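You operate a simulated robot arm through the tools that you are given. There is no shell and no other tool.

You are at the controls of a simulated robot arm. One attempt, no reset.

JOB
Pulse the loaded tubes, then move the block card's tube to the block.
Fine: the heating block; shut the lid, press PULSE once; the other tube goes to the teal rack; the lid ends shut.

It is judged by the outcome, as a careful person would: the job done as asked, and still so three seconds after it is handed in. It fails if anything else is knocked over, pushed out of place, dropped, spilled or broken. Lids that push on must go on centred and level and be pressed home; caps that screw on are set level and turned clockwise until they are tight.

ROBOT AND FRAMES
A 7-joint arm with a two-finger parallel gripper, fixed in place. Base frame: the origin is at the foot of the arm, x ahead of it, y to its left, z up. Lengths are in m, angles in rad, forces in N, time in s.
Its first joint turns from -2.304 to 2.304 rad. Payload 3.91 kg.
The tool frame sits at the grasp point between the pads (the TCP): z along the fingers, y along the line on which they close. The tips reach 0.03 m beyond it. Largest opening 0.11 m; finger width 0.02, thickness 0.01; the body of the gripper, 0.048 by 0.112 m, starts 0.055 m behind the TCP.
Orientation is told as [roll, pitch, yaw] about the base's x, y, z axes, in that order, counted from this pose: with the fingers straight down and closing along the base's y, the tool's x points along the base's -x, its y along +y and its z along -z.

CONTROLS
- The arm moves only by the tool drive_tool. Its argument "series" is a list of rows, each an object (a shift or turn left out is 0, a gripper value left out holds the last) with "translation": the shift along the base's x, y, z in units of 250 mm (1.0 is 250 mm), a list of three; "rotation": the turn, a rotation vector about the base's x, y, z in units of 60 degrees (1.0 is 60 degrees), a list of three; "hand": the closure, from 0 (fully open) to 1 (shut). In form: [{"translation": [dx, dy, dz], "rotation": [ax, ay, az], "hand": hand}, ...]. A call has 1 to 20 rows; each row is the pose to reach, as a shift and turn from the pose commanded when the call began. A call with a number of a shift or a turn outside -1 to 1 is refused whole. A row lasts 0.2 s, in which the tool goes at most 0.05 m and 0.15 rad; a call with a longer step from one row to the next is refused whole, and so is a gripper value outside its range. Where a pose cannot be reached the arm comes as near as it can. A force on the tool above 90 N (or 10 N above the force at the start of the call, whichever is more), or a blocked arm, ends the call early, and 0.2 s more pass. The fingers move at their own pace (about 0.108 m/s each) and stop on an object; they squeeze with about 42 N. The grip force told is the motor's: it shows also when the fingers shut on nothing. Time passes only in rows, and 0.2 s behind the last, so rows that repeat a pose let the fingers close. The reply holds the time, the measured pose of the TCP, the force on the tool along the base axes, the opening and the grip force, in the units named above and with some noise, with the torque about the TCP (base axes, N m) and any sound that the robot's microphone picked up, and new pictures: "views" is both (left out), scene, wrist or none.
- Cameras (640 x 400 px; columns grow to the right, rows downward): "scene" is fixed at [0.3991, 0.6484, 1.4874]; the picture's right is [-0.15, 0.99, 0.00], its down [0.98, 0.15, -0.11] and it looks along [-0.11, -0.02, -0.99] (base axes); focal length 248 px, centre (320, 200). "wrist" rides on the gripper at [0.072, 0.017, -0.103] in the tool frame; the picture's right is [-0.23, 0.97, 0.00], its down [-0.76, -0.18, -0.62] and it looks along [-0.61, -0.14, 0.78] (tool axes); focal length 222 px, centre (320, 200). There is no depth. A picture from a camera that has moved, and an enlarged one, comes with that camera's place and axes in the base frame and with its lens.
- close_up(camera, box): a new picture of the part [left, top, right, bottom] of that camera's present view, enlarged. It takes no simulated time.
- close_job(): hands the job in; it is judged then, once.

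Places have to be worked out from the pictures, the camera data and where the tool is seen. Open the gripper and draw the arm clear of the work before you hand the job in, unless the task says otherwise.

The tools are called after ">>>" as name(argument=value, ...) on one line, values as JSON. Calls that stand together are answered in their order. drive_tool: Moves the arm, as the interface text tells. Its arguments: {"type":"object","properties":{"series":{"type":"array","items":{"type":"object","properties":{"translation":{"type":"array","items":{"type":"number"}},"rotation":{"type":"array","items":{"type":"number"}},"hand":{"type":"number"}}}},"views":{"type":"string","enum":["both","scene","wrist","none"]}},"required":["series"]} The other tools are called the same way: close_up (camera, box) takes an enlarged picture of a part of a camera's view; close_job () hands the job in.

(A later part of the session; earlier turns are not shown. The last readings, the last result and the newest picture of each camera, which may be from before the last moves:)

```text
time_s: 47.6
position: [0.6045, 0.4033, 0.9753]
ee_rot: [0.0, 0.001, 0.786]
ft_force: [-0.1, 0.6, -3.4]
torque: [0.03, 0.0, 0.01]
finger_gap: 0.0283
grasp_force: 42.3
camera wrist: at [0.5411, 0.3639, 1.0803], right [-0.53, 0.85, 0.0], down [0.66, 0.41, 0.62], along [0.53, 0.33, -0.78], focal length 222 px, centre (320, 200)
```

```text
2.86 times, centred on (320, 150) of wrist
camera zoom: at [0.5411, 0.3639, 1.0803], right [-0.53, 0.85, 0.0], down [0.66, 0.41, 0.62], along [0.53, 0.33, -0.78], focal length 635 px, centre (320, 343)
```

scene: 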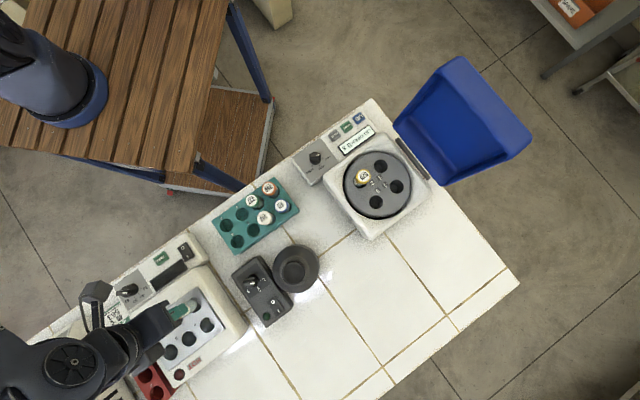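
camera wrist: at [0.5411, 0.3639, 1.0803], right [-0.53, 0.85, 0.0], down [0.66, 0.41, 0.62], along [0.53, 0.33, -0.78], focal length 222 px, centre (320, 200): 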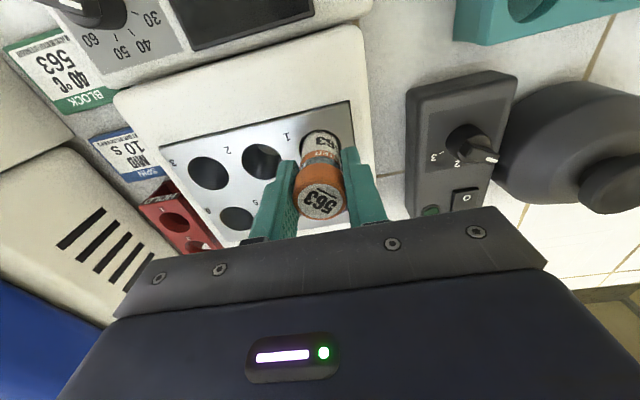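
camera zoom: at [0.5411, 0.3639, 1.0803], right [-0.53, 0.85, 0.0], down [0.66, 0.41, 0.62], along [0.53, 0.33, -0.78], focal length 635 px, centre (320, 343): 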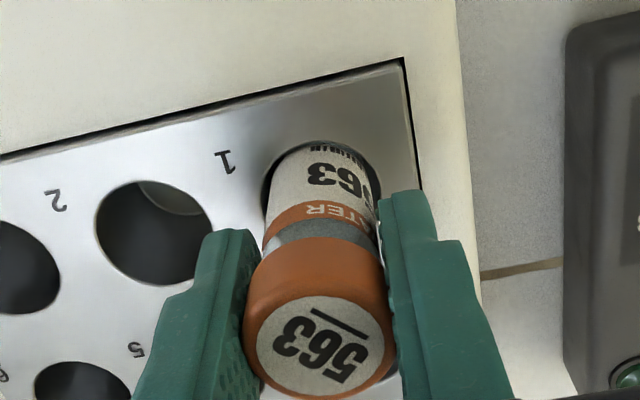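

The tube slides in freely. I continue down in finer steps, watching for the well bottom.

>>> drive_tool(series=[{"translation": [0, 0, -0.01]}, {"translation": [0, 0, -0.02]}, {"translation": [0, 0, -0.03]}], views="wrist")

>>> close_up(camera="wrist", box=[240, 80, 400, 220])

```text
time_s: 48.4
position: [0.6044, 0.4042, 0.9696]
ee_rot: [-0.001, 0.001, 0.787]
ft_force: [0.5, -0.4, 0.2]
torque: [-0.04, 0.0, -0.01]
finger_gap: 0.0283
grasp_force: 42.3
camera wrist: at [0.5409, 0.3649, 1.0738], right [-0.53, 0.85, 0.0], down [0.66, 0.41, 0.62], along [0.53, 0.33, -0.78], focal length 222 px, centre (320, 200)
```

wrist: 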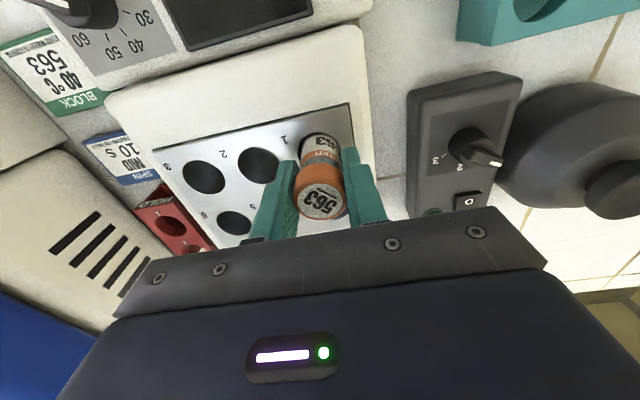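

```text
2.86 times, centred on (320, 150) of wrist
camera zoom: at [0.5409, 0.3649, 1.0738], right [-0.53, 0.85, 0.0], down [0.66, 0.41, 0.62], along [0.53, 0.33, -0.78], focal length 635 px, centre (320, 343)
```

zoom: 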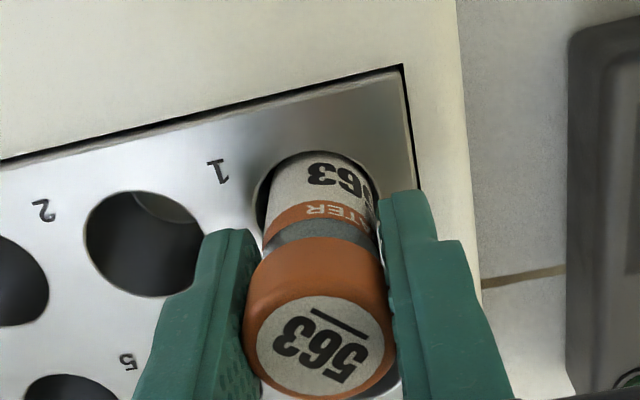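

No contact yet, and the finger tips have about 13 mm above the plate. I go on in 2 mm steps.

>>> drive_tool(series=[{"translation": [0, 0, -0.008]}, {"translation": [0, 0, -0.016]}, {"translation": [0, 0, -0.024]}], views="wrist")

>>> close_up(camera="wrist", box=[240, 80, 400, 220])

```text
time_s: 49.2
position: [0.6044, 0.4039, 0.9656]
ee_rot: [-0.001, -0.002, 0.786]
ft_force: [0.2, 2.8, 35.9]
torque: [0.2, -0.14, 0.03]
finger_gap: 0.0283
grasp_force: 41.7
camera wrist: at [0.5408, 0.3647, 1.07], right [-0.53, 0.85, 0.0], down [0.66, 0.41, 0.63], along [0.53, 0.33, -0.78], focal length 222 px, centre (320, 200)
```

wrist: 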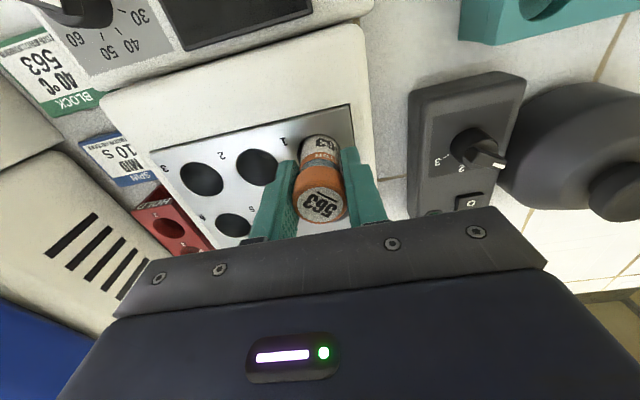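

```text
2.86 times, centred on (320, 150) of wrist
camera zoom: at [0.5408, 0.3647, 1.07], right [-0.53, 0.85, 0.0], down [0.66, 0.41, 0.63], along [0.53, 0.33, -0.78], focal length 635 px, centre (320, 343)
```

zoom: 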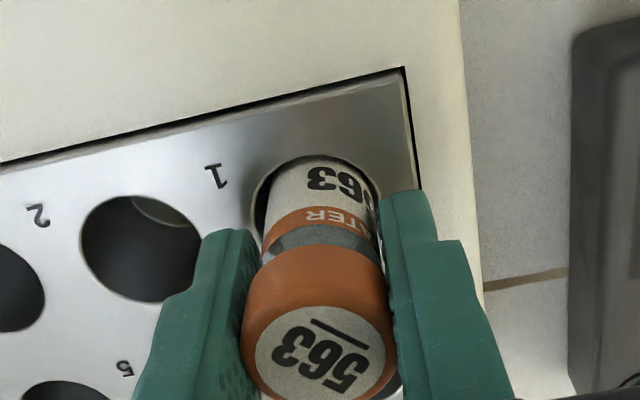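

35.9 N upward: the tube is seated on the well bottom. I ease off slightly, then open the fingers and rise straight up.

>>> drive_tool(series=[{"translation": [0, 0, 0.008]}, {"translation": [0, 0, 0.008], "hand": 0.55}, {"translation": [0, 0, 0.008], "hand": 0.55}, {"translation": [0, 0, 0.008], "hand": 0.55}], views="wrist")

>>> close_up(camera="wrist", box=[240, 80, 400, 220])

```text
time_s: 50.2
position: [0.605, 0.4036, 0.9656]
ee_rot: [-0.001, 0.001, 0.785]
ft_force: [-0.4, -1.1, 0.2]
torque: [-0.02, -0.01, 0.01]
finger_gap: 0.0494
grasp_force: 0.0
camera wrist: at [0.5408, 0.364, 1.0703], right [-0.53, 0.85, 0.0], down [0.66, 0.41, 0.62], along [0.53, 0.33, -0.78], focal length 222 px, centre (320, 200)
```

wrist: 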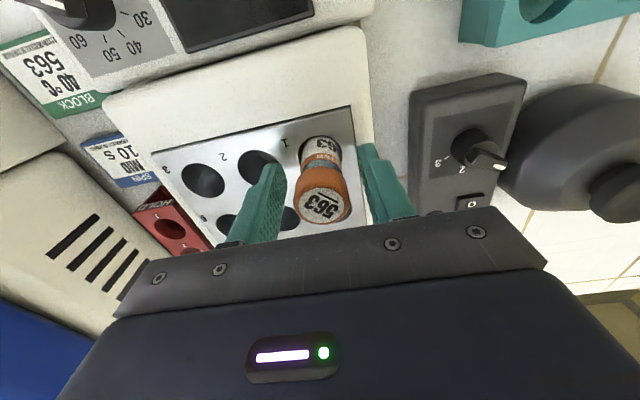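

```text
2.86 times, centred on (320, 150) of wrist
camera zoom: at [0.5408, 0.364, 1.0703], right [-0.53, 0.85, 0.0], down [0.66, 0.41, 0.62], along [0.53, 0.33, -0.78], focal length 635 px, centre (320, 343)
```

zoom: 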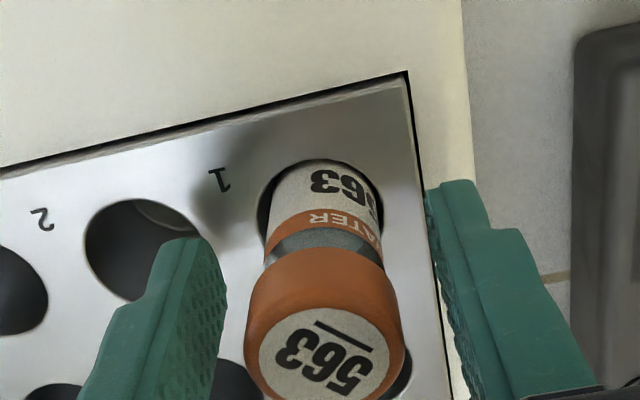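

563 stands upright in well 1. I lift clear and travel high back toward the centrifuge for tube 575.

>>> drive_tool(series=[{"translation": [0, 0, 0.15]}, {"translation": [0, 0, 0.33]}, {"translation": [0, 0, 0.51]}, {"translation": [-0.08, 0.08, 0.64]}, {"translation": [-0.21, 0.21, 0.7], "rotation": [0, 0, 0.12]}, {"translation": [-0.34, 0.34, 0.72], "rotation": [0, 0, 0.24]}, {"translation": [-0.47, 0.47, 0.72], "rotation": [0, 0, 0.36]}, {"translation": [-0.6, 0.6, 0.72], "rotation": [0, 0, 0.48]}, {"translation": [-0.73, 0.73, 0.72], "rotation": [0, 0, 0.6]}, {"translation": [-0.86, 0.86, 0.72], "rotation": [0, 0, 0.72]}, {"translation": [-0.98, 0.98, 0.72], "rotation": [0, 0, 0.75]}, {"translation": [-0.98, 0.98, 0.72], "rotation": [0, 0, 0.75]}], views="both")

>>> close_up(camera="scene", box=[110, 260, 250, 380])

>>> close_up(camera="wrist", box=[200, 40, 440, 220])

```text
time_s: 52.8
position: [0.3579, 0.6497, 1.1465]
ee_rot: [0.0, -0.001, 1.573]
ft_force: [0.1, 0.2, 0.0]
torque: [-0.01, 0.01, 0.02]
finger_gap: 0.0494
grasp_force: 0.1
camera wrist: at [0.3405, 0.5773, 1.2512], right [-0.97, 0.23, 0.0], down [0.18, 0.76, 0.62], along [0.14, 0.61, -0.78], focal length 222 px, centre (320, 200)
```

scene: 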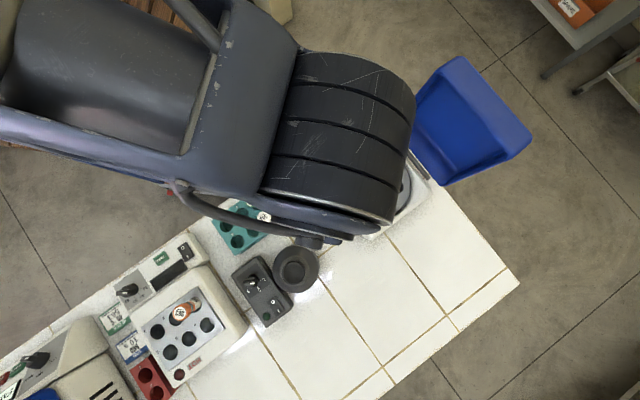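
wrist: 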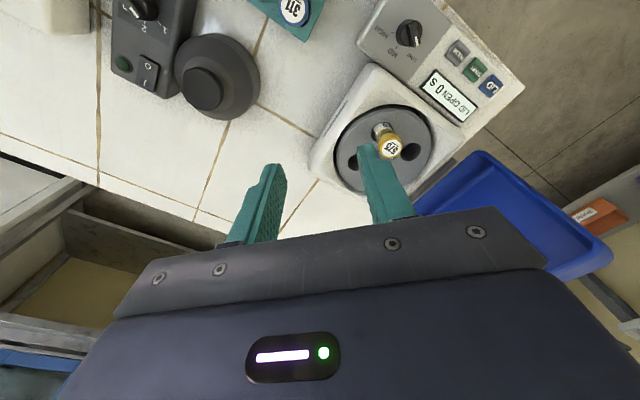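

```text
3.33 times, centred on (180, 320) of scene
camera zoom: at [0.3991, 0.6484, 1.4874], right [-0.15, 0.99, 0.0], down [0.98, 0.15, -0.11], along [-0.11, -0.02, -0.99], focal length 828 px, centre (787, -200)
```

zoom: 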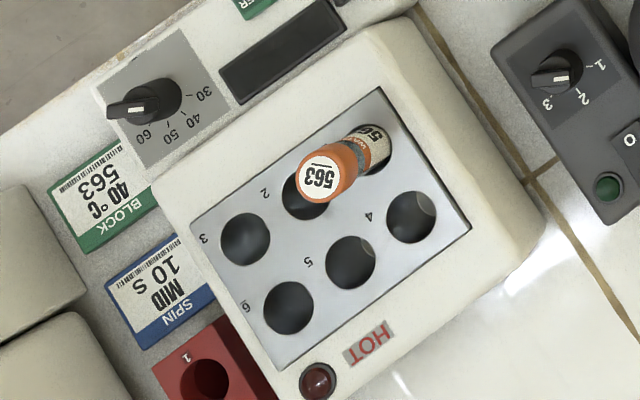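

```text
2.22 times, centred on (320, 130) of wrist
camera zoom: at [0.3405, 0.5773, 1.2512], right [-0.97, 0.23, 0.0], down [0.18, 0.76, 0.62], along [0.14, 0.61, -0.78], focal length 494 px, centre (320, 356)
```

zoom: 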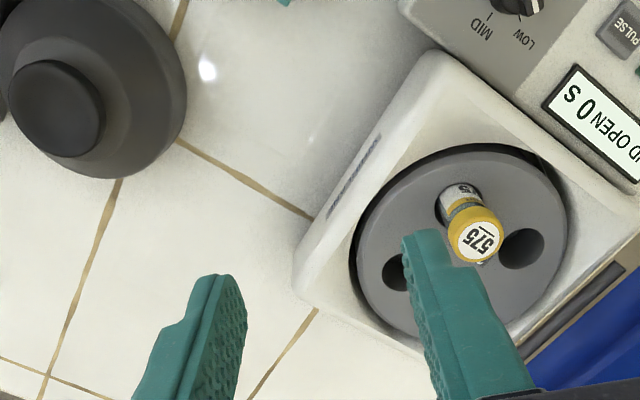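

563 stands upright in well 1. Tube 575's cap is at about (0.279, 0.726, top ≈ 0.98). I move above it.

>>> drive_tool(series=[{"translation": [-0.11, 0.105, 0]}, {"translation": [-0.22, 0.21, -0.05]}, {"translation": [-0.316, 0.305, -0.15]}, {"translation": [-0.316, 0.305, -0.28]}, {"translation": [-0.316, 0.305, -0.36]}, {"translation": [-0.316, 0.305, -0.36]}], views="wrist")

>>> close_up(camera="wrist", box=[220, 60, 420, 220])

```text
time_s: 54.2
position: [0.2794, 0.7269, 1.0546]
ee_rot: [0.001, -0.001, 1.572]
ft_force: [0.3, -0.1, -0.2]
torque: [0.0, -0.02, -0.04]
finger_gap: 0.0493
grasp_force: 0.1
camera wrist: at [0.2624, 0.6539, 1.159], right [-0.97, 0.23, 0.0], down [0.18, 0.76, 0.62], along [0.14, 0.61, -0.78], focal length 222 px, centre (320, 200)
```

wrist: 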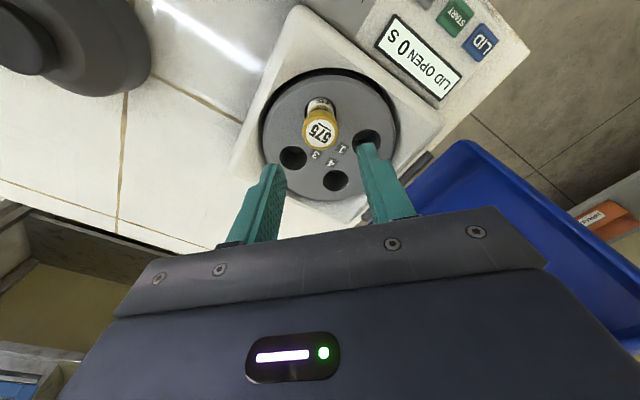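

```text
2.50 times, centred on (320, 140) of wrist
camera zoom: at [0.2624, 0.6539, 1.159], right [-0.97, 0.23, 0.0], down [0.18, 0.76, 0.62], along [0.14, 0.61, -0.78], focal length 555 px, centre (320, 350)
```

zoom: 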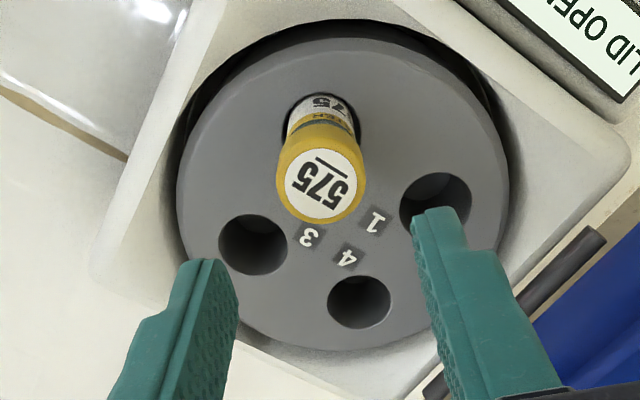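

The cap is aligned with the gripper axis to under 1 mm. I lower to the same grip height used for 563 and close.

>>> drive_tool(series=[{"translation": [0, 0, -0.12]}, {"translation": [0, 0, -0.24]}, {"translation": [0, 0, -0.3]}, {"translation": [0, 0, -0.338]}, {"translation": [0, 0, -0.338]}, {"translation": [0, 0, -0.338], "hand": 1}, {"translation": [0, 0, -0.338], "hand": 1}, {"translation": [0, 0, -0.338], "hand": 1}], views="wrist")

>>> close_up(camera="wrist", box=[220, 60, 420, 220])

```text
time_s: 56.0
position: [0.2812, 0.7247, 0.9701]
ee_rot: [-0.002, 0.0, 1.571]
ft_force: [-1.0, 0.2, -0.2]
torque: [0.07, 0.04, -0.02]
finger_gap: 0.0283
grasp_force: 42.0
camera wrist: at [0.2635, 0.6528, 1.0742], right [-0.97, 0.23, 0.0], down [0.18, 0.76, 0.62], along [0.14, 0.61, -0.78], focal length 222 px, centre (320, 200)
```

wrist: 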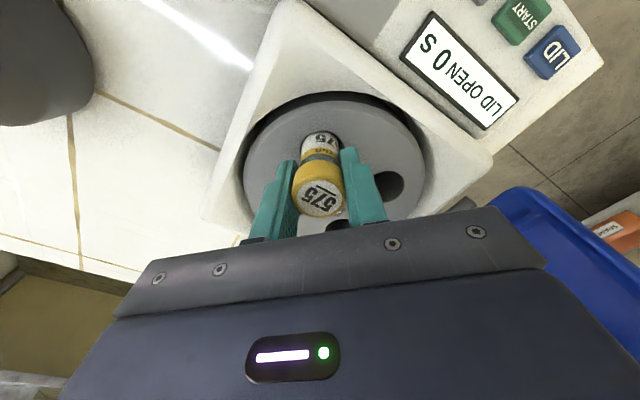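

```text
2.50 times, centred on (320, 140) of wrist
camera zoom: at [0.2635, 0.6528, 1.0742], right [-0.97, 0.23, 0.0], down [0.18, 0.76, 0.62], along [0.14, 0.61, -0.78], focal length 555 px, centre (320, 350)
```

zoom: 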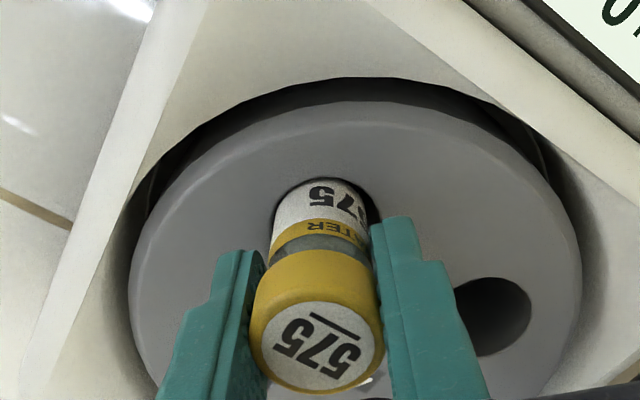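

Gripped at 28.3 mm. I lift straight up; the target is the empty rack slot 4 (est. (0.43, 0.4275), rack top z ≈ 0.892), which has no occupied neighbours.

>>> drive_tool(series=[{"translation": [0, 0, 0.06]}, {"translation": [0, 0, 0.16]}, {"translation": [0, 0, 0.3]}, {"translation": [0, 0, 0.46]}, {"translation": [0, 0, 0.6]}, {"translation": [0, 0, 0.68]}, {"translation": [0.05, -0.09, 0.68], "rotation": [0, 0, -0.12]}, {"translation": [0.12, -0.24, 0.68], "rotation": [0, 0, -0.24]}, {"translation": [0.19, -0.39, 0.68], "rotation": [0, 0, -0.36]}, {"translation": [0.26, -0.54, 0.68], "rotation": [0, 0, -0.48]}, {"translation": [0.33, -0.69, 0.68], "rotation": [0, 0, -0.6]}, {"translation": [0.4, -0.83, 0.68], "rotation": [0, 0, -0.72]}, {"translation": [0.4, -0.83, 0.68], "rotation": [0, 0, -0.75]}, {"translation": [0.4, -0.83, 0.68], "rotation": [0, 0, -0.75]}], views="both")

>>> close_up(camera="wrist", box=[100, 40, 340, 220])

```text
time_s: 59.0
position: [0.3821, 0.5159, 1.1427]
ee_rot: [0.0, 0.0, 0.784]
ft_force: [-0.2, 0.2, -0.4]
torque: [0.0, 0.01, -0.04]
finger_gap: 0.0284
grasp_force: 41.9
camera wrist: at [0.3189, 0.4774, 1.2469], right [-0.53, 0.85, 0.0], down [0.66, 0.41, 0.62], along [0.53, 0.33, -0.78], focal length 222 px, centre (320, 200)
```

scene: 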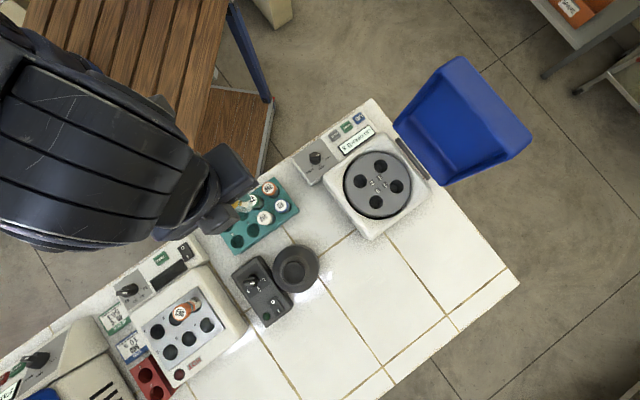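
wrist: 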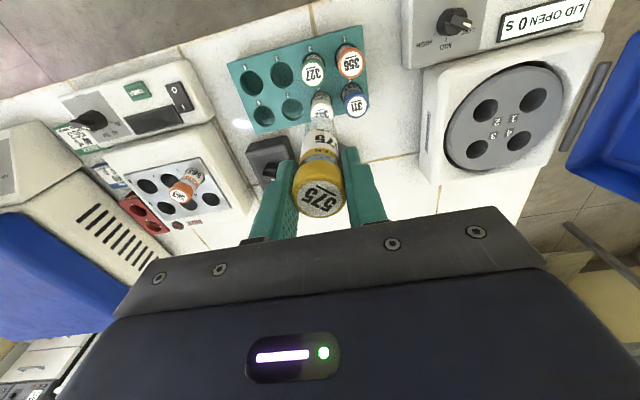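

```text
2.22 times, centred on (220, 130) of wrist
camera zoom: at [0.3189, 0.4774, 1.2469], right [-0.53, 0.85, 0.0], down [0.66, 0.41, 0.62], along [0.53, 0.33, -0.78], focal length 494 px, centre (542, 356)
```

zoom: 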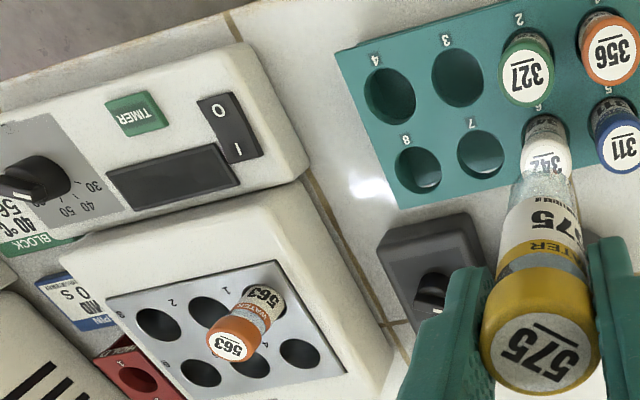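

Slot 4 measures (0.429, 0.429). I carry 575 above it, staying high until past the rack's other tubes, then come down part way.

>>> drive_tool(series=[{"translation": [0.08, -0.15, 0]}, {"translation": [0.16, -0.3, 0]}, {"translation": [0.187, -0.35, -0.06]}, {"translation": [0.187, -0.35, -0.18]}, {"translation": [0.187, -0.35, -0.29]}, {"translation": [0.187, -0.35, -0.29]}], views="both")

>>> close_up(camera="wrist", box=[240, 60, 400, 200])

>>> close_up(camera="scene", box=[180, 160, 320, 280])

```text
time_s: 60.4
position: [0.4278, 0.4326, 1.0663]
ee_rot: [0.0, 0.002, 0.787]
ft_force: [0.6, 0.0, -0.3]
torque: [0.02, -0.02, -0.01]
finger_gap: 0.0283
grasp_force: 41.9
camera wrist: at [0.3643, 0.3917, 1.172], right [-0.53, 0.85, 0.0], down [0.66, 0.41, 0.62], along [0.53, 0.33, -0.78], focal length 222 px, centre (320, 200)
```

scene: 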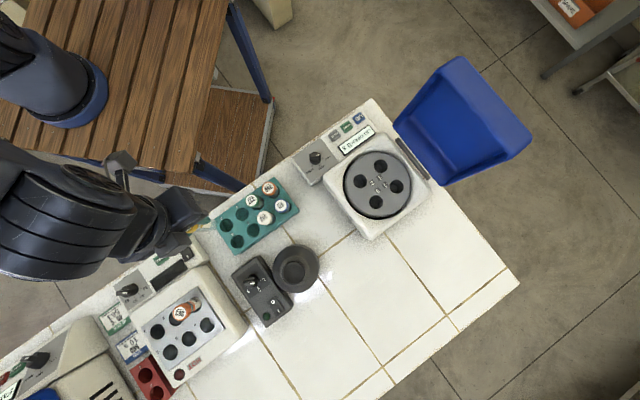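
wrist: 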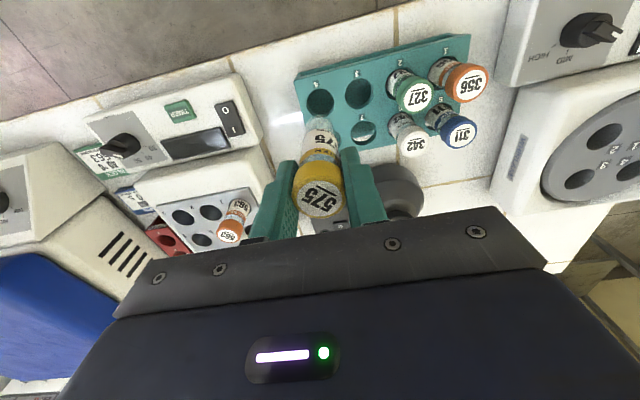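

```text
2.86 times, centred on (320, 130) of wrist
camera zoom: at [0.3643, 0.3917, 1.172], right [-0.53, 0.85, 0.0], down [0.66, 0.41, 0.62], along [0.53, 0.33, -0.78], focal length 635 px, centre (320, 400)
```

zoom: 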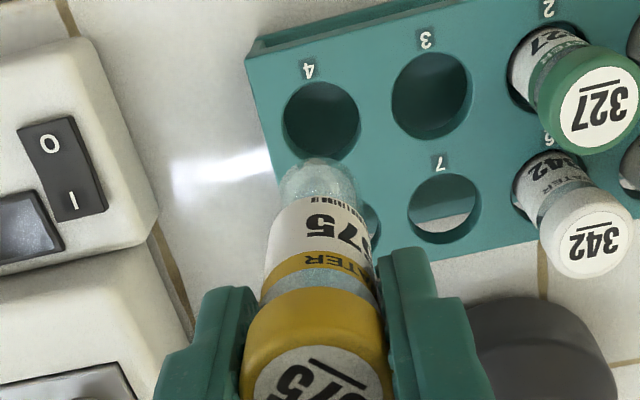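

```text
3.33 times, centred on (250, 220) of scene
camera zoom: at [0.3991, 0.6484, 1.4874], right [-0.15, 0.99, 0.0], down [0.98, 0.15, -0.11], along [-0.11, -0.02, -0.99], focal length 828 px, centre (553, 133)
```

zoom: 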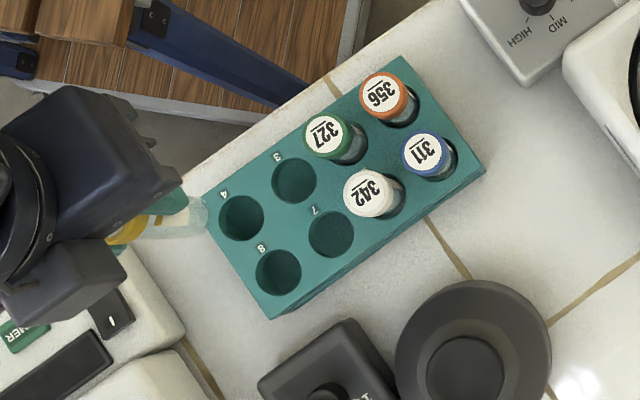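

Slot 4 projects almost exactly under the tube axis, about 1 mm off. I make a small correction and lower until the bottom is close to the rack top.

>>> drive_tool(series=[{"translation": [0.004, 0.002, -0.08]}, {"translation": [0.004, 0.002, -0.16]}, {"translation": [0.004, 0.002, -0.24]}, {"translation": [0.004, 0.002, -0.24]}], views="both")

>>> close_up(camera="wrist", box=[250, 80, 390, 190])

>>> close_up(camera="scene", box=[180, 180, 280, 260])

```text
time_s: 61.4
position: [0.4309, 0.4294, 1.0072]
ee_rot: [0.001, -0.001, 0.786]
ft_force: [0.7, 0.1, 0.4]
torque: [0.0, -0.03, -0.01]
finger_gap: 0.0286
grasp_force: 42.0
camera wrist: at [0.3671, 0.3907, 1.1122], right [-0.53, 0.85, 0.0], down [0.66, 0.41, 0.62], along [0.53, 0.33, -0.78], focal length 222 px, centre (320, 200)
```

scene: 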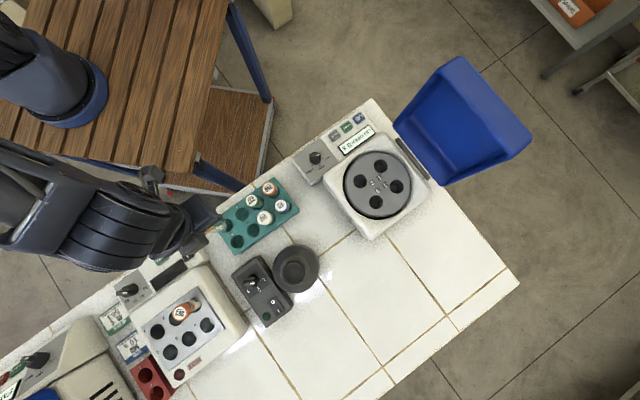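
wrist: 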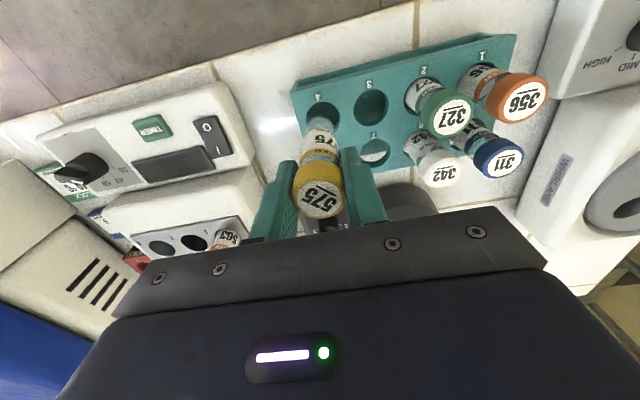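

```text
3.64 times, centred on (320, 135) of wrist
camera zoom: at [0.3671, 0.3907, 1.1122], right [-0.53, 0.85, 0.0], down [0.66, 0.41, 0.62], along [0.53, 0.33, -0.78], focal length 808 px, centre (320, 436)
```

zoom: 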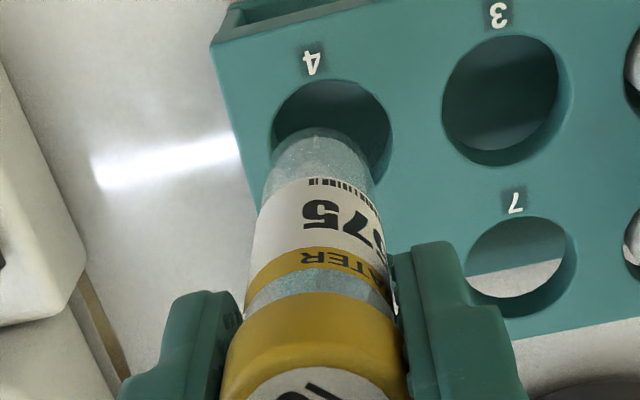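

```text
5.00 times, centred on (230, 220) of scene
camera zoom: at [0.3991, 0.6484, 1.4874], right [-0.15, 0.99, 0.0], down [0.98, 0.15, -0.11], along [-0.11, -0.02, -0.99], focal length 1243 px, centre (770, 100)
```

zoom: 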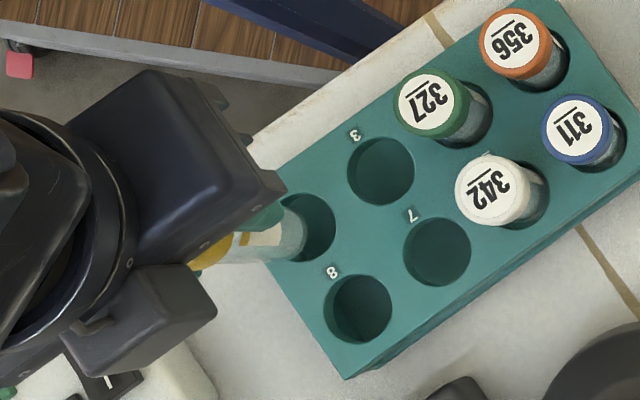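

Both views say the tube should shift about 2.5 mm toward the rack's other slots (+y side). I apply that and lower a little to re-check.

>>> drive_tool(series=[{"translation": [-0.0055, 0.009, 0]}, {"translation": [-0.0055, 0.009, -0.02]}, {"translation": [-0.0055, 0.009, -0.04]}, {"translation": [-0.0055, 0.009, -0.04]}], views="wrist")

>>> close_up(camera="wrist", box=[260, 80, 380, 180])

>>> close_up(camera="scene", box=[190, 190, 270, 250])

```text
time_s: 62.4
position: [0.4284, 0.4321, 0.9997]
ee_rot: [0.0, 0.0, 0.787]
ft_force: [-0.1, -0.4, -0.4]
torque: [0.01, -0.01, -0.01]
finger_gap: 0.0286
grasp_force: 41.7
camera wrist: at [0.3647, 0.3928, 1.1035], right [-0.53, 0.85, 0.0], down [0.66, 0.41, 0.62], along [0.53, 0.33, -0.78], focal length 222 px, centre (320, 200)
```

wrist: 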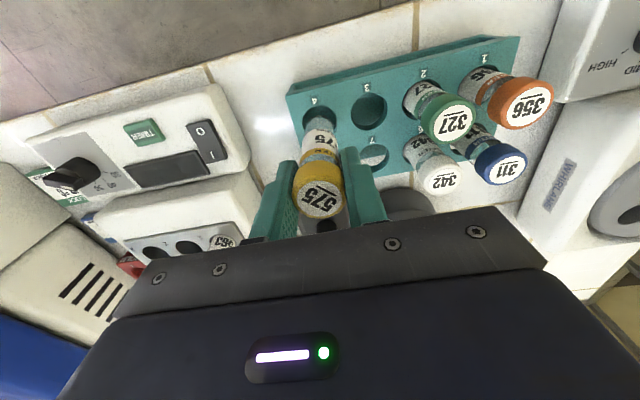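

```text
4.00 times, centred on (320, 130) of wrist
camera zoom: at [0.3647, 0.3928, 1.1035], right [-0.53, 0.85, 0.0], down [0.66, 0.41, 0.62], along [0.53, 0.33, -0.78], focal length 888 px, centre (320, 480)
```

zoom: 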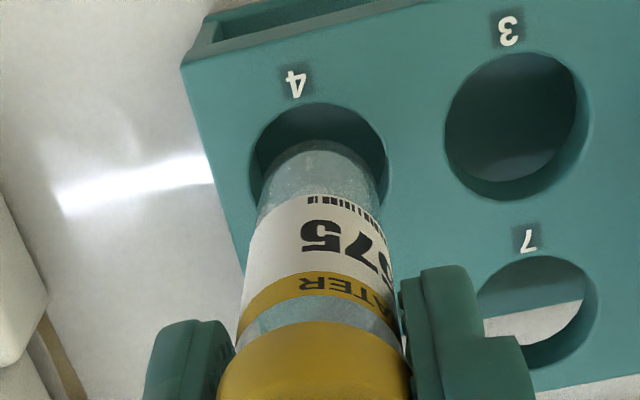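

```text
6.67 times, centred on (230, 220) of scene
camera zoom: at [0.3991, 0.6484, 1.4874], right [-0.15, 0.99, 0.0], down [0.98, 0.15, -0.11], along [-0.11, -0.02, -0.99], focal length 1657 px, centre (920, 67)
```

zoom: 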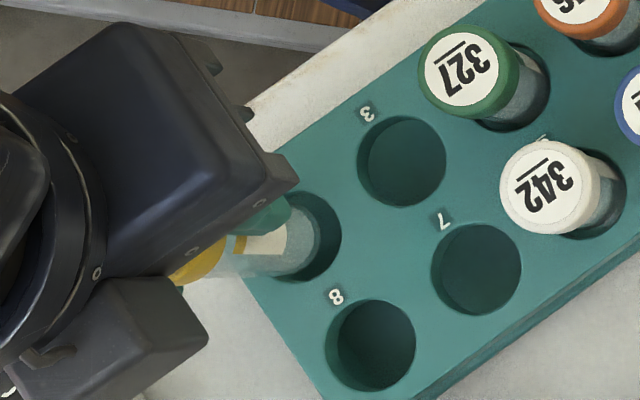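

The tube is concentric with slot 4 within about 1 mm by both views, and the hole leaves about 3–4 mm clearance. I lower 20 mm and check.

>>> drive_tool(series=[{"translation": [0.001, 0.001, -0.016]}, {"translation": [0.001, 0.001, -0.032]}, {"translation": [0.001, 0.001, -0.048]}, {"translation": [0.001, 0.001, -0.064]}, {"translation": [0.001, 0.001, -0.08]}], views="wrist")

>>> close_up(camera="wrist", box=[250, 80, 390, 190])

>>> close_up(camera="scene", box=[190, 190, 270, 250])

```text
time_s: 63.6
position: [0.4265, 0.4326, 0.9769]
ee_rot: [-0.001, 0.0, 0.789]
ft_force: [0.3, 0.3, -1.1]
torque: [0.01, -0.01, 0.01]
finger_gap: 0.0285
grasp_force: 41.9
camera wrist: at [0.3628, 0.3933, 1.0818], right [-0.53, 0.85, 0.0], down [0.66, 0.41, 0.62], along [0.53, 0.33, -0.78], focal length 222 px, centre (320, 200)
```

wrist: 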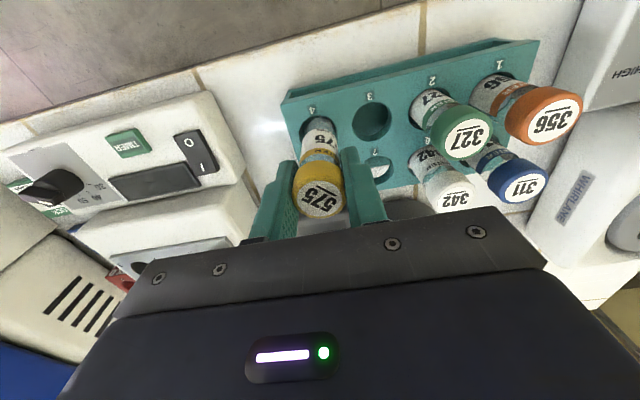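

```text
3.64 times, centred on (320, 135) of wrist
camera zoom: at [0.3628, 0.3933, 1.0818], right [-0.53, 0.85, 0.0], down [0.66, 0.41, 0.62], along [0.53, 0.33, -0.78], focal length 808 px, centre (320, 436)
```

zoom: 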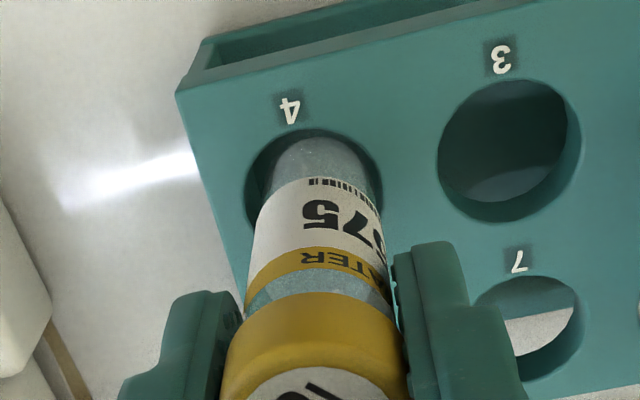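

```text
6.67 times, centred on (230, 220) of scene
camera zoom: at [0.3991, 0.6484, 1.4874], right [-0.15, 0.99, 0.0], down [0.98, 0.15, -0.11], along [-0.11, -0.02, -0.99], focal length 1657 px, centre (920, 67)
```

zoom: 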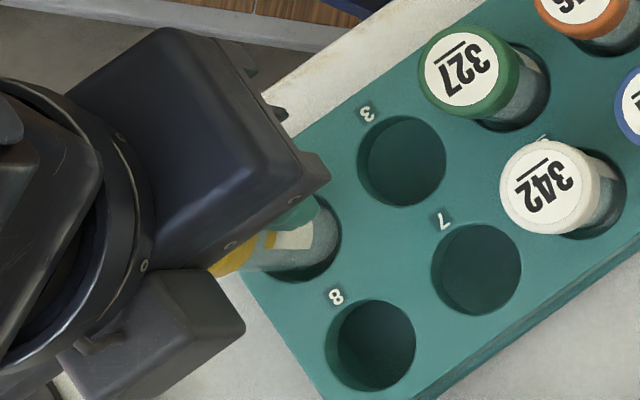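

It is in the hole with no contact. I nudge about 1.3 mm to centre and lower another 28 mm.

>>> drive_tool(series=[{"translation": [0.0025, -0.0045, 0]}, {"translation": [0.0025, -0.0045, -0.016]}, {"translation": [0.0025, -0.0045, -0.032]}, {"translation": [0.0025, -0.0045, -0.048]}, {"translation": [0.0025, -0.0045, -0.064]}, {"translation": [0.0025, -0.0045, -0.08]}, {"translation": [0.0025, -0.0045, -0.096]}, {"translation": [0.0025, -0.0045, -0.112]}], views="wrist")

>>> close_up(camera="wrist", box=[250, 80, 410, 220])

```text
time_s: 65.4
position: [0.4285, 0.4315, 0.9494]
ee_rot: [0.002, 0.0, 0.787]
ft_force: [-0.5, -0.2, -3.1]
torque: [0.02, -0.01, 0.01]
finger_gap: 0.0283
grasp_force: 41.7
camera wrist: at [0.365, 0.3918, 1.054], right [-0.53, 0.85, 0.0], down [0.66, 0.41, 0.62], along [0.53, 0.33, -0.78], focal length 222 px, centre (320, 200)
```

wrist: 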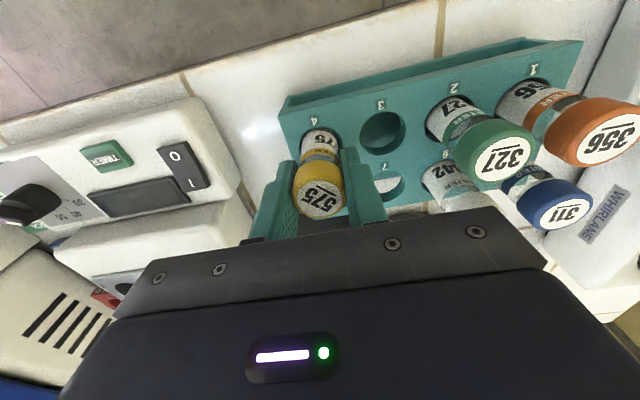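

```text
2.86 times, centred on (330, 150) of wrist
camera zoom: at [0.365, 0.3918, 1.054], right [-0.53, 0.85, 0.0], down [0.66, 0.41, 0.62], along [0.53, 0.33, -0.78], focal length 635 px, centre (291, 343)
```

zoom: 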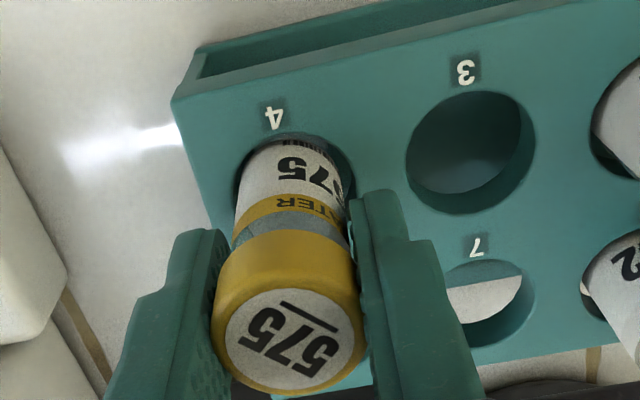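

Going well. I continue in 2.5 mm steps toward the expected seat height (TCP ≈ 0.935).

>>> drive_tool(series=[{"translation": [0, 0, -0.01]}, {"translation": [0, 0, -0.02]}, {"translation": [0, 0, -0.03]}], views="none")

```text
time_s: 66.2
position: [0.4276, 0.4313, 0.9447]
ee_rot: [0.0, -0.004, 0.787]
ft_force: [-0.7, -1.6, 35.4]
torque: [-0.13, 0.06, -0.01]
finger_gap: 0.0285
grasp_force: 42.3
```

35 N upward at TCP 0.945 puts the cap top at about 0.955, matching the neighbouring rack tubes' cap height (≈ 0.96), so it is seated. I ease off, check the picture, then open.

>>> drive_tool(series=[{"translation": [0, 0, 0.008]}, {"translation": [0, 0, 0.008]}], views="both")

>>> close_up(camera="wrist", box=[260, 60, 640, 240])

>>> close_up(camera="scene", box=[190, 160, 310, 270])

```text
time_s: 66.8
position: [0.4284, 0.4305, 0.944]
ee_rot: [0.0, -0.001, 0.784]
ft_force: [4.6, 4.4, 15.6]
torque: [0.44, -0.46, 0.02]
finger_gap: 0.0284
grasp_force: 41.5
camera wrist: at [0.3645, 0.3914, 1.0485], right [-0.53, 0.85, 0.0], down [0.66, 0.41, 0.62], along [0.53, 0.33, -0.78], focal length 222 px, centre (320, 200)
```

scene: 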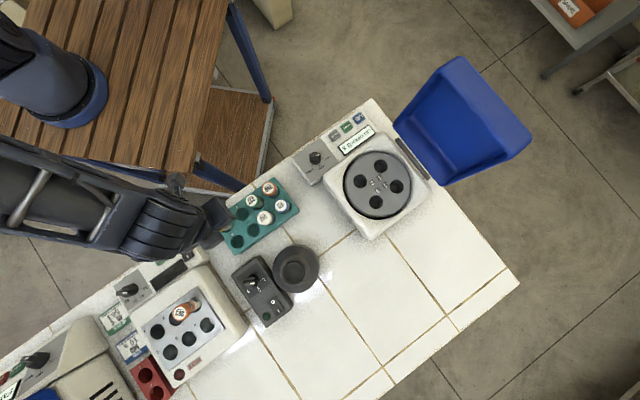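
wrist: 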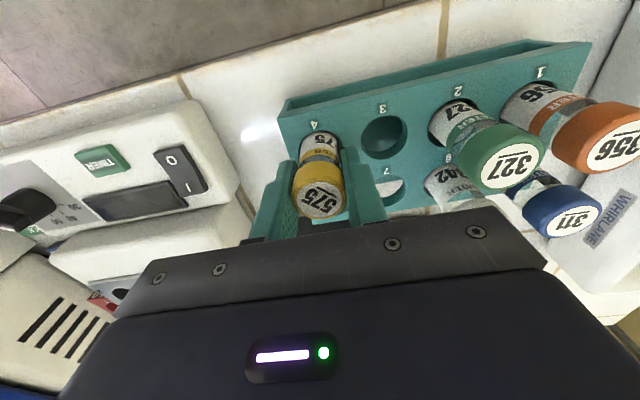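

```text
1.68 times, centred on (450, 150) of wrist
camera zoom: at [0.3645, 0.3914, 1.0485], right [-0.53, 0.85, 0.0], down [0.66, 0.41, 0.62], along [0.53, 0.33, -0.78], focal length 374 px, centre (101, 284)
```

zoom: 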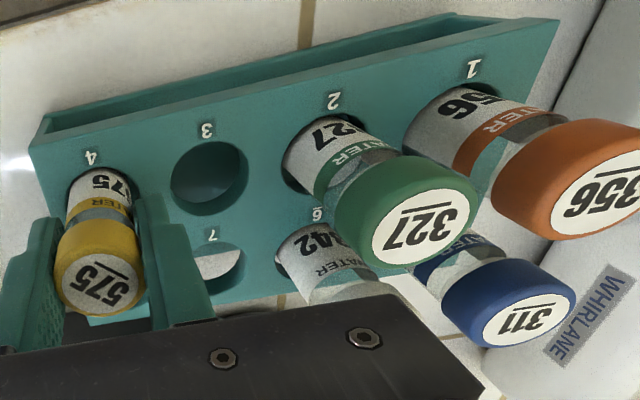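

```text
3.64 times, centred on (250, 215) of scene
camera zoom: at [0.3991, 0.6484, 1.4874], right [-0.15, 0.99, 0.0], down [0.98, 0.15, -0.11], along [-0.11, -0.02, -0.99], focal length 904 px, centre (574, 146)
```

zoom: 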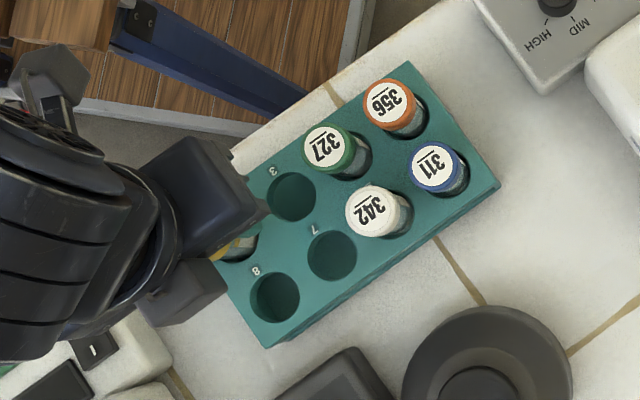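

The exposure of 575 matches the other tubes and the rack hasn't moved. I release it and look.

>>> drive_tool(series=[{"translation": [0.001, 0.001, 0.004]}, {"translation": [0.001, 0.001, 0.004], "hand": 0.6}, {"translation": [0.001, 0.001, 0.004], "hand": 0.6}, {"translation": [0.001, 0.001, 0.004], "hand": 0.6}], views="wrist")

>>> close_up(camera="wrist", box=[240, 60, 480, 240])

```text
time_s: 67.8
position: [0.4285, 0.4306, 0.9453]
ee_rot: [0.0, 0.001, 0.785]
ft_force: [0.4, -0.7, -0.1]
torque: [-0.03, 0.02, -0.04]
finger_gap: 0.044
grasp_force: 0.0
camera wrist: at [0.3645, 0.3917, 1.0501], right [-0.53, 0.85, 0.0], down [0.66, 0.41, 0.62], along [0.53, 0.33, -0.78], focal length 222 px, centre (320, 200)
```

wrist: 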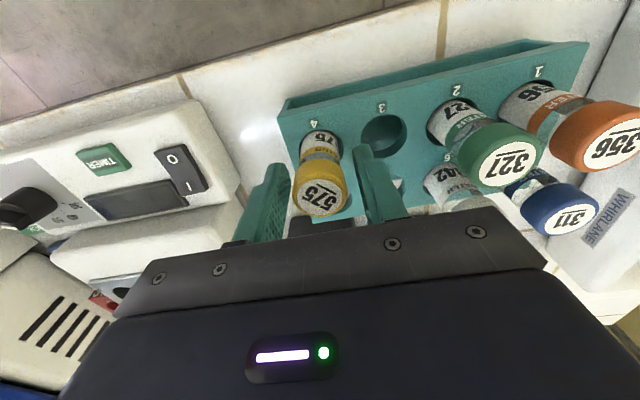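

```text
2.22 times, centred on (360, 150) of wrist
camera zoom: at [0.3645, 0.3917, 1.0501], right [-0.53, 0.85, 0.0], down [0.66, 0.41, 0.62], along [0.53, 0.33, -0.78], focal length 494 px, centre (231, 311)
```

zoom: 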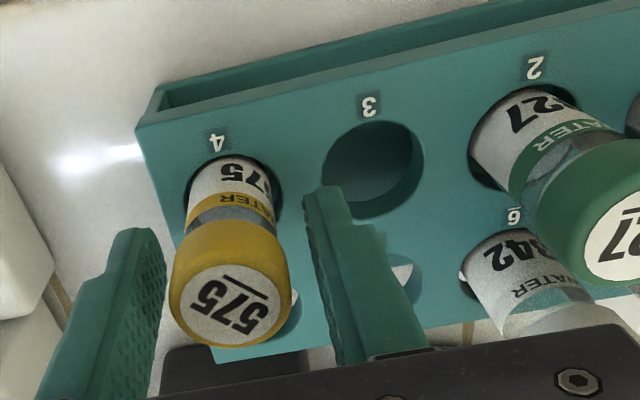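

575 stands free in slot 4. I rise straight up and look at the whole scene.

>>> drive_tool(series=[{"translation": [0, 0, 0.1]}, {"translation": [0, 0, 0.25]}, {"translation": [0, 0, 0.42]}, {"translation": [0, 0, 0.6]}, {"translation": [0, 0, 0.78]}, {"translation": [0, 0, 0.95]}, {"translation": [0, 0, 0.95]}], views="both")

>>> close_up(camera="scene", box=[190, 160, 310, 270])

>>> close_up(camera="wrist", box=[220, 20, 480, 200])

```text
time_s: 69.4
position: [0.428, 0.4307, 1.1842]
ee_rot: [0.0, 0.0, 0.788]
ft_force: [0.4, 1.0, -0.1]
torque: [0.01, 0.02, 0.01]
finger_gap: 0.0441
grasp_force: 0.0
camera wrist: at [0.3632, 0.3918, 1.2892], right [-0.53, 0.85, 0.0], down [0.66, 0.41, 0.62], along [0.53, 0.33, -0.78], focal length 222 px, centre (320, 200)
```

scene: 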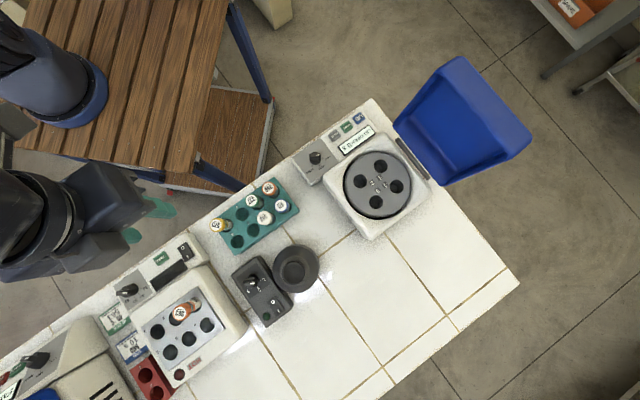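
wrist: 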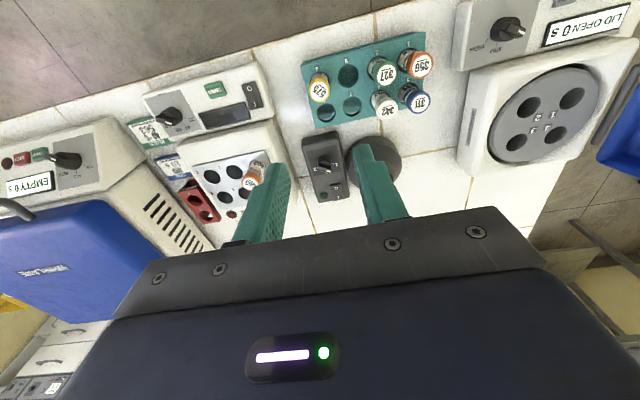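

```text
3.64 times, centred on (250, 215) of scene
camera zoom: at [0.3991, 0.6484, 1.4874], right [-0.15, 0.99, 0.0], down [0.98, 0.15, -0.11], along [-0.11, -0.02, -0.99], focal length 904 px, centre (574, 146)
```

zoom: 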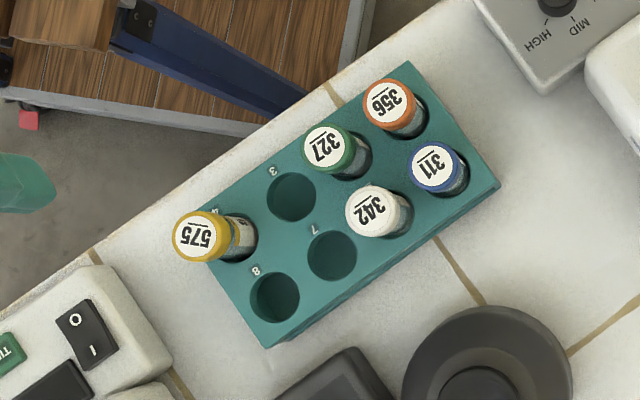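

```text
2.22 times, centred on (350, 110) of wrist
camera zoom: at [0.3632, 0.3918, 1.2892], right [-0.53, 0.85, 0.0], down [0.66, 0.41, 0.62], along [0.53, 0.33, -0.78], focal length 494 px, centre (253, 400)
```

zoom: 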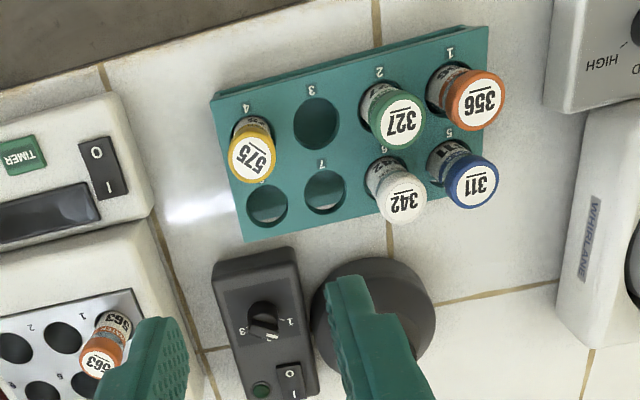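

Everything stands in place: 563 in block well 1, 575 in rack slot 4. Before closing the lid I check more closely that 575 sits as deep as the other rack tubes.

>>> close_up(camera="scene", box=[205, 175, 305, 255])

>>> close_up(camera="wrist", box=[290, 20, 450, 130])

```text
5.00 times, centred on (255, 215) of scene
camera zoom: at [0.3991, 0.6484, 1.4874], right [-0.15, 0.99, 0.0], down [0.98, 0.15, -0.11], along [-0.11, -0.02, -0.99], focal length 1243 px, centre (645, 125)
```

zoom: 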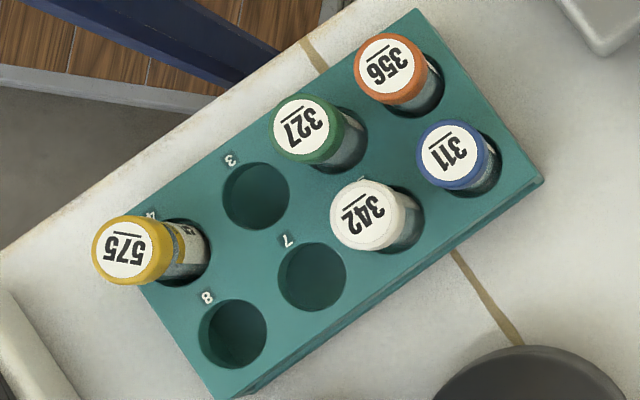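

```text
3.64 times, centred on (370, 75) of wrist
camera zoom: at [0.3632, 0.3918, 1.2892], right [-0.53, 0.85, 0.0], down [0.66, 0.41, 0.62], along [0.53, 0.33, -0.78], focal length 808 px, centre (138, 654)
```

zoom: 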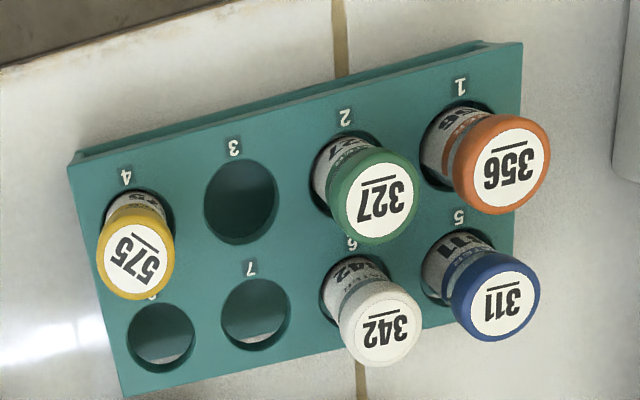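

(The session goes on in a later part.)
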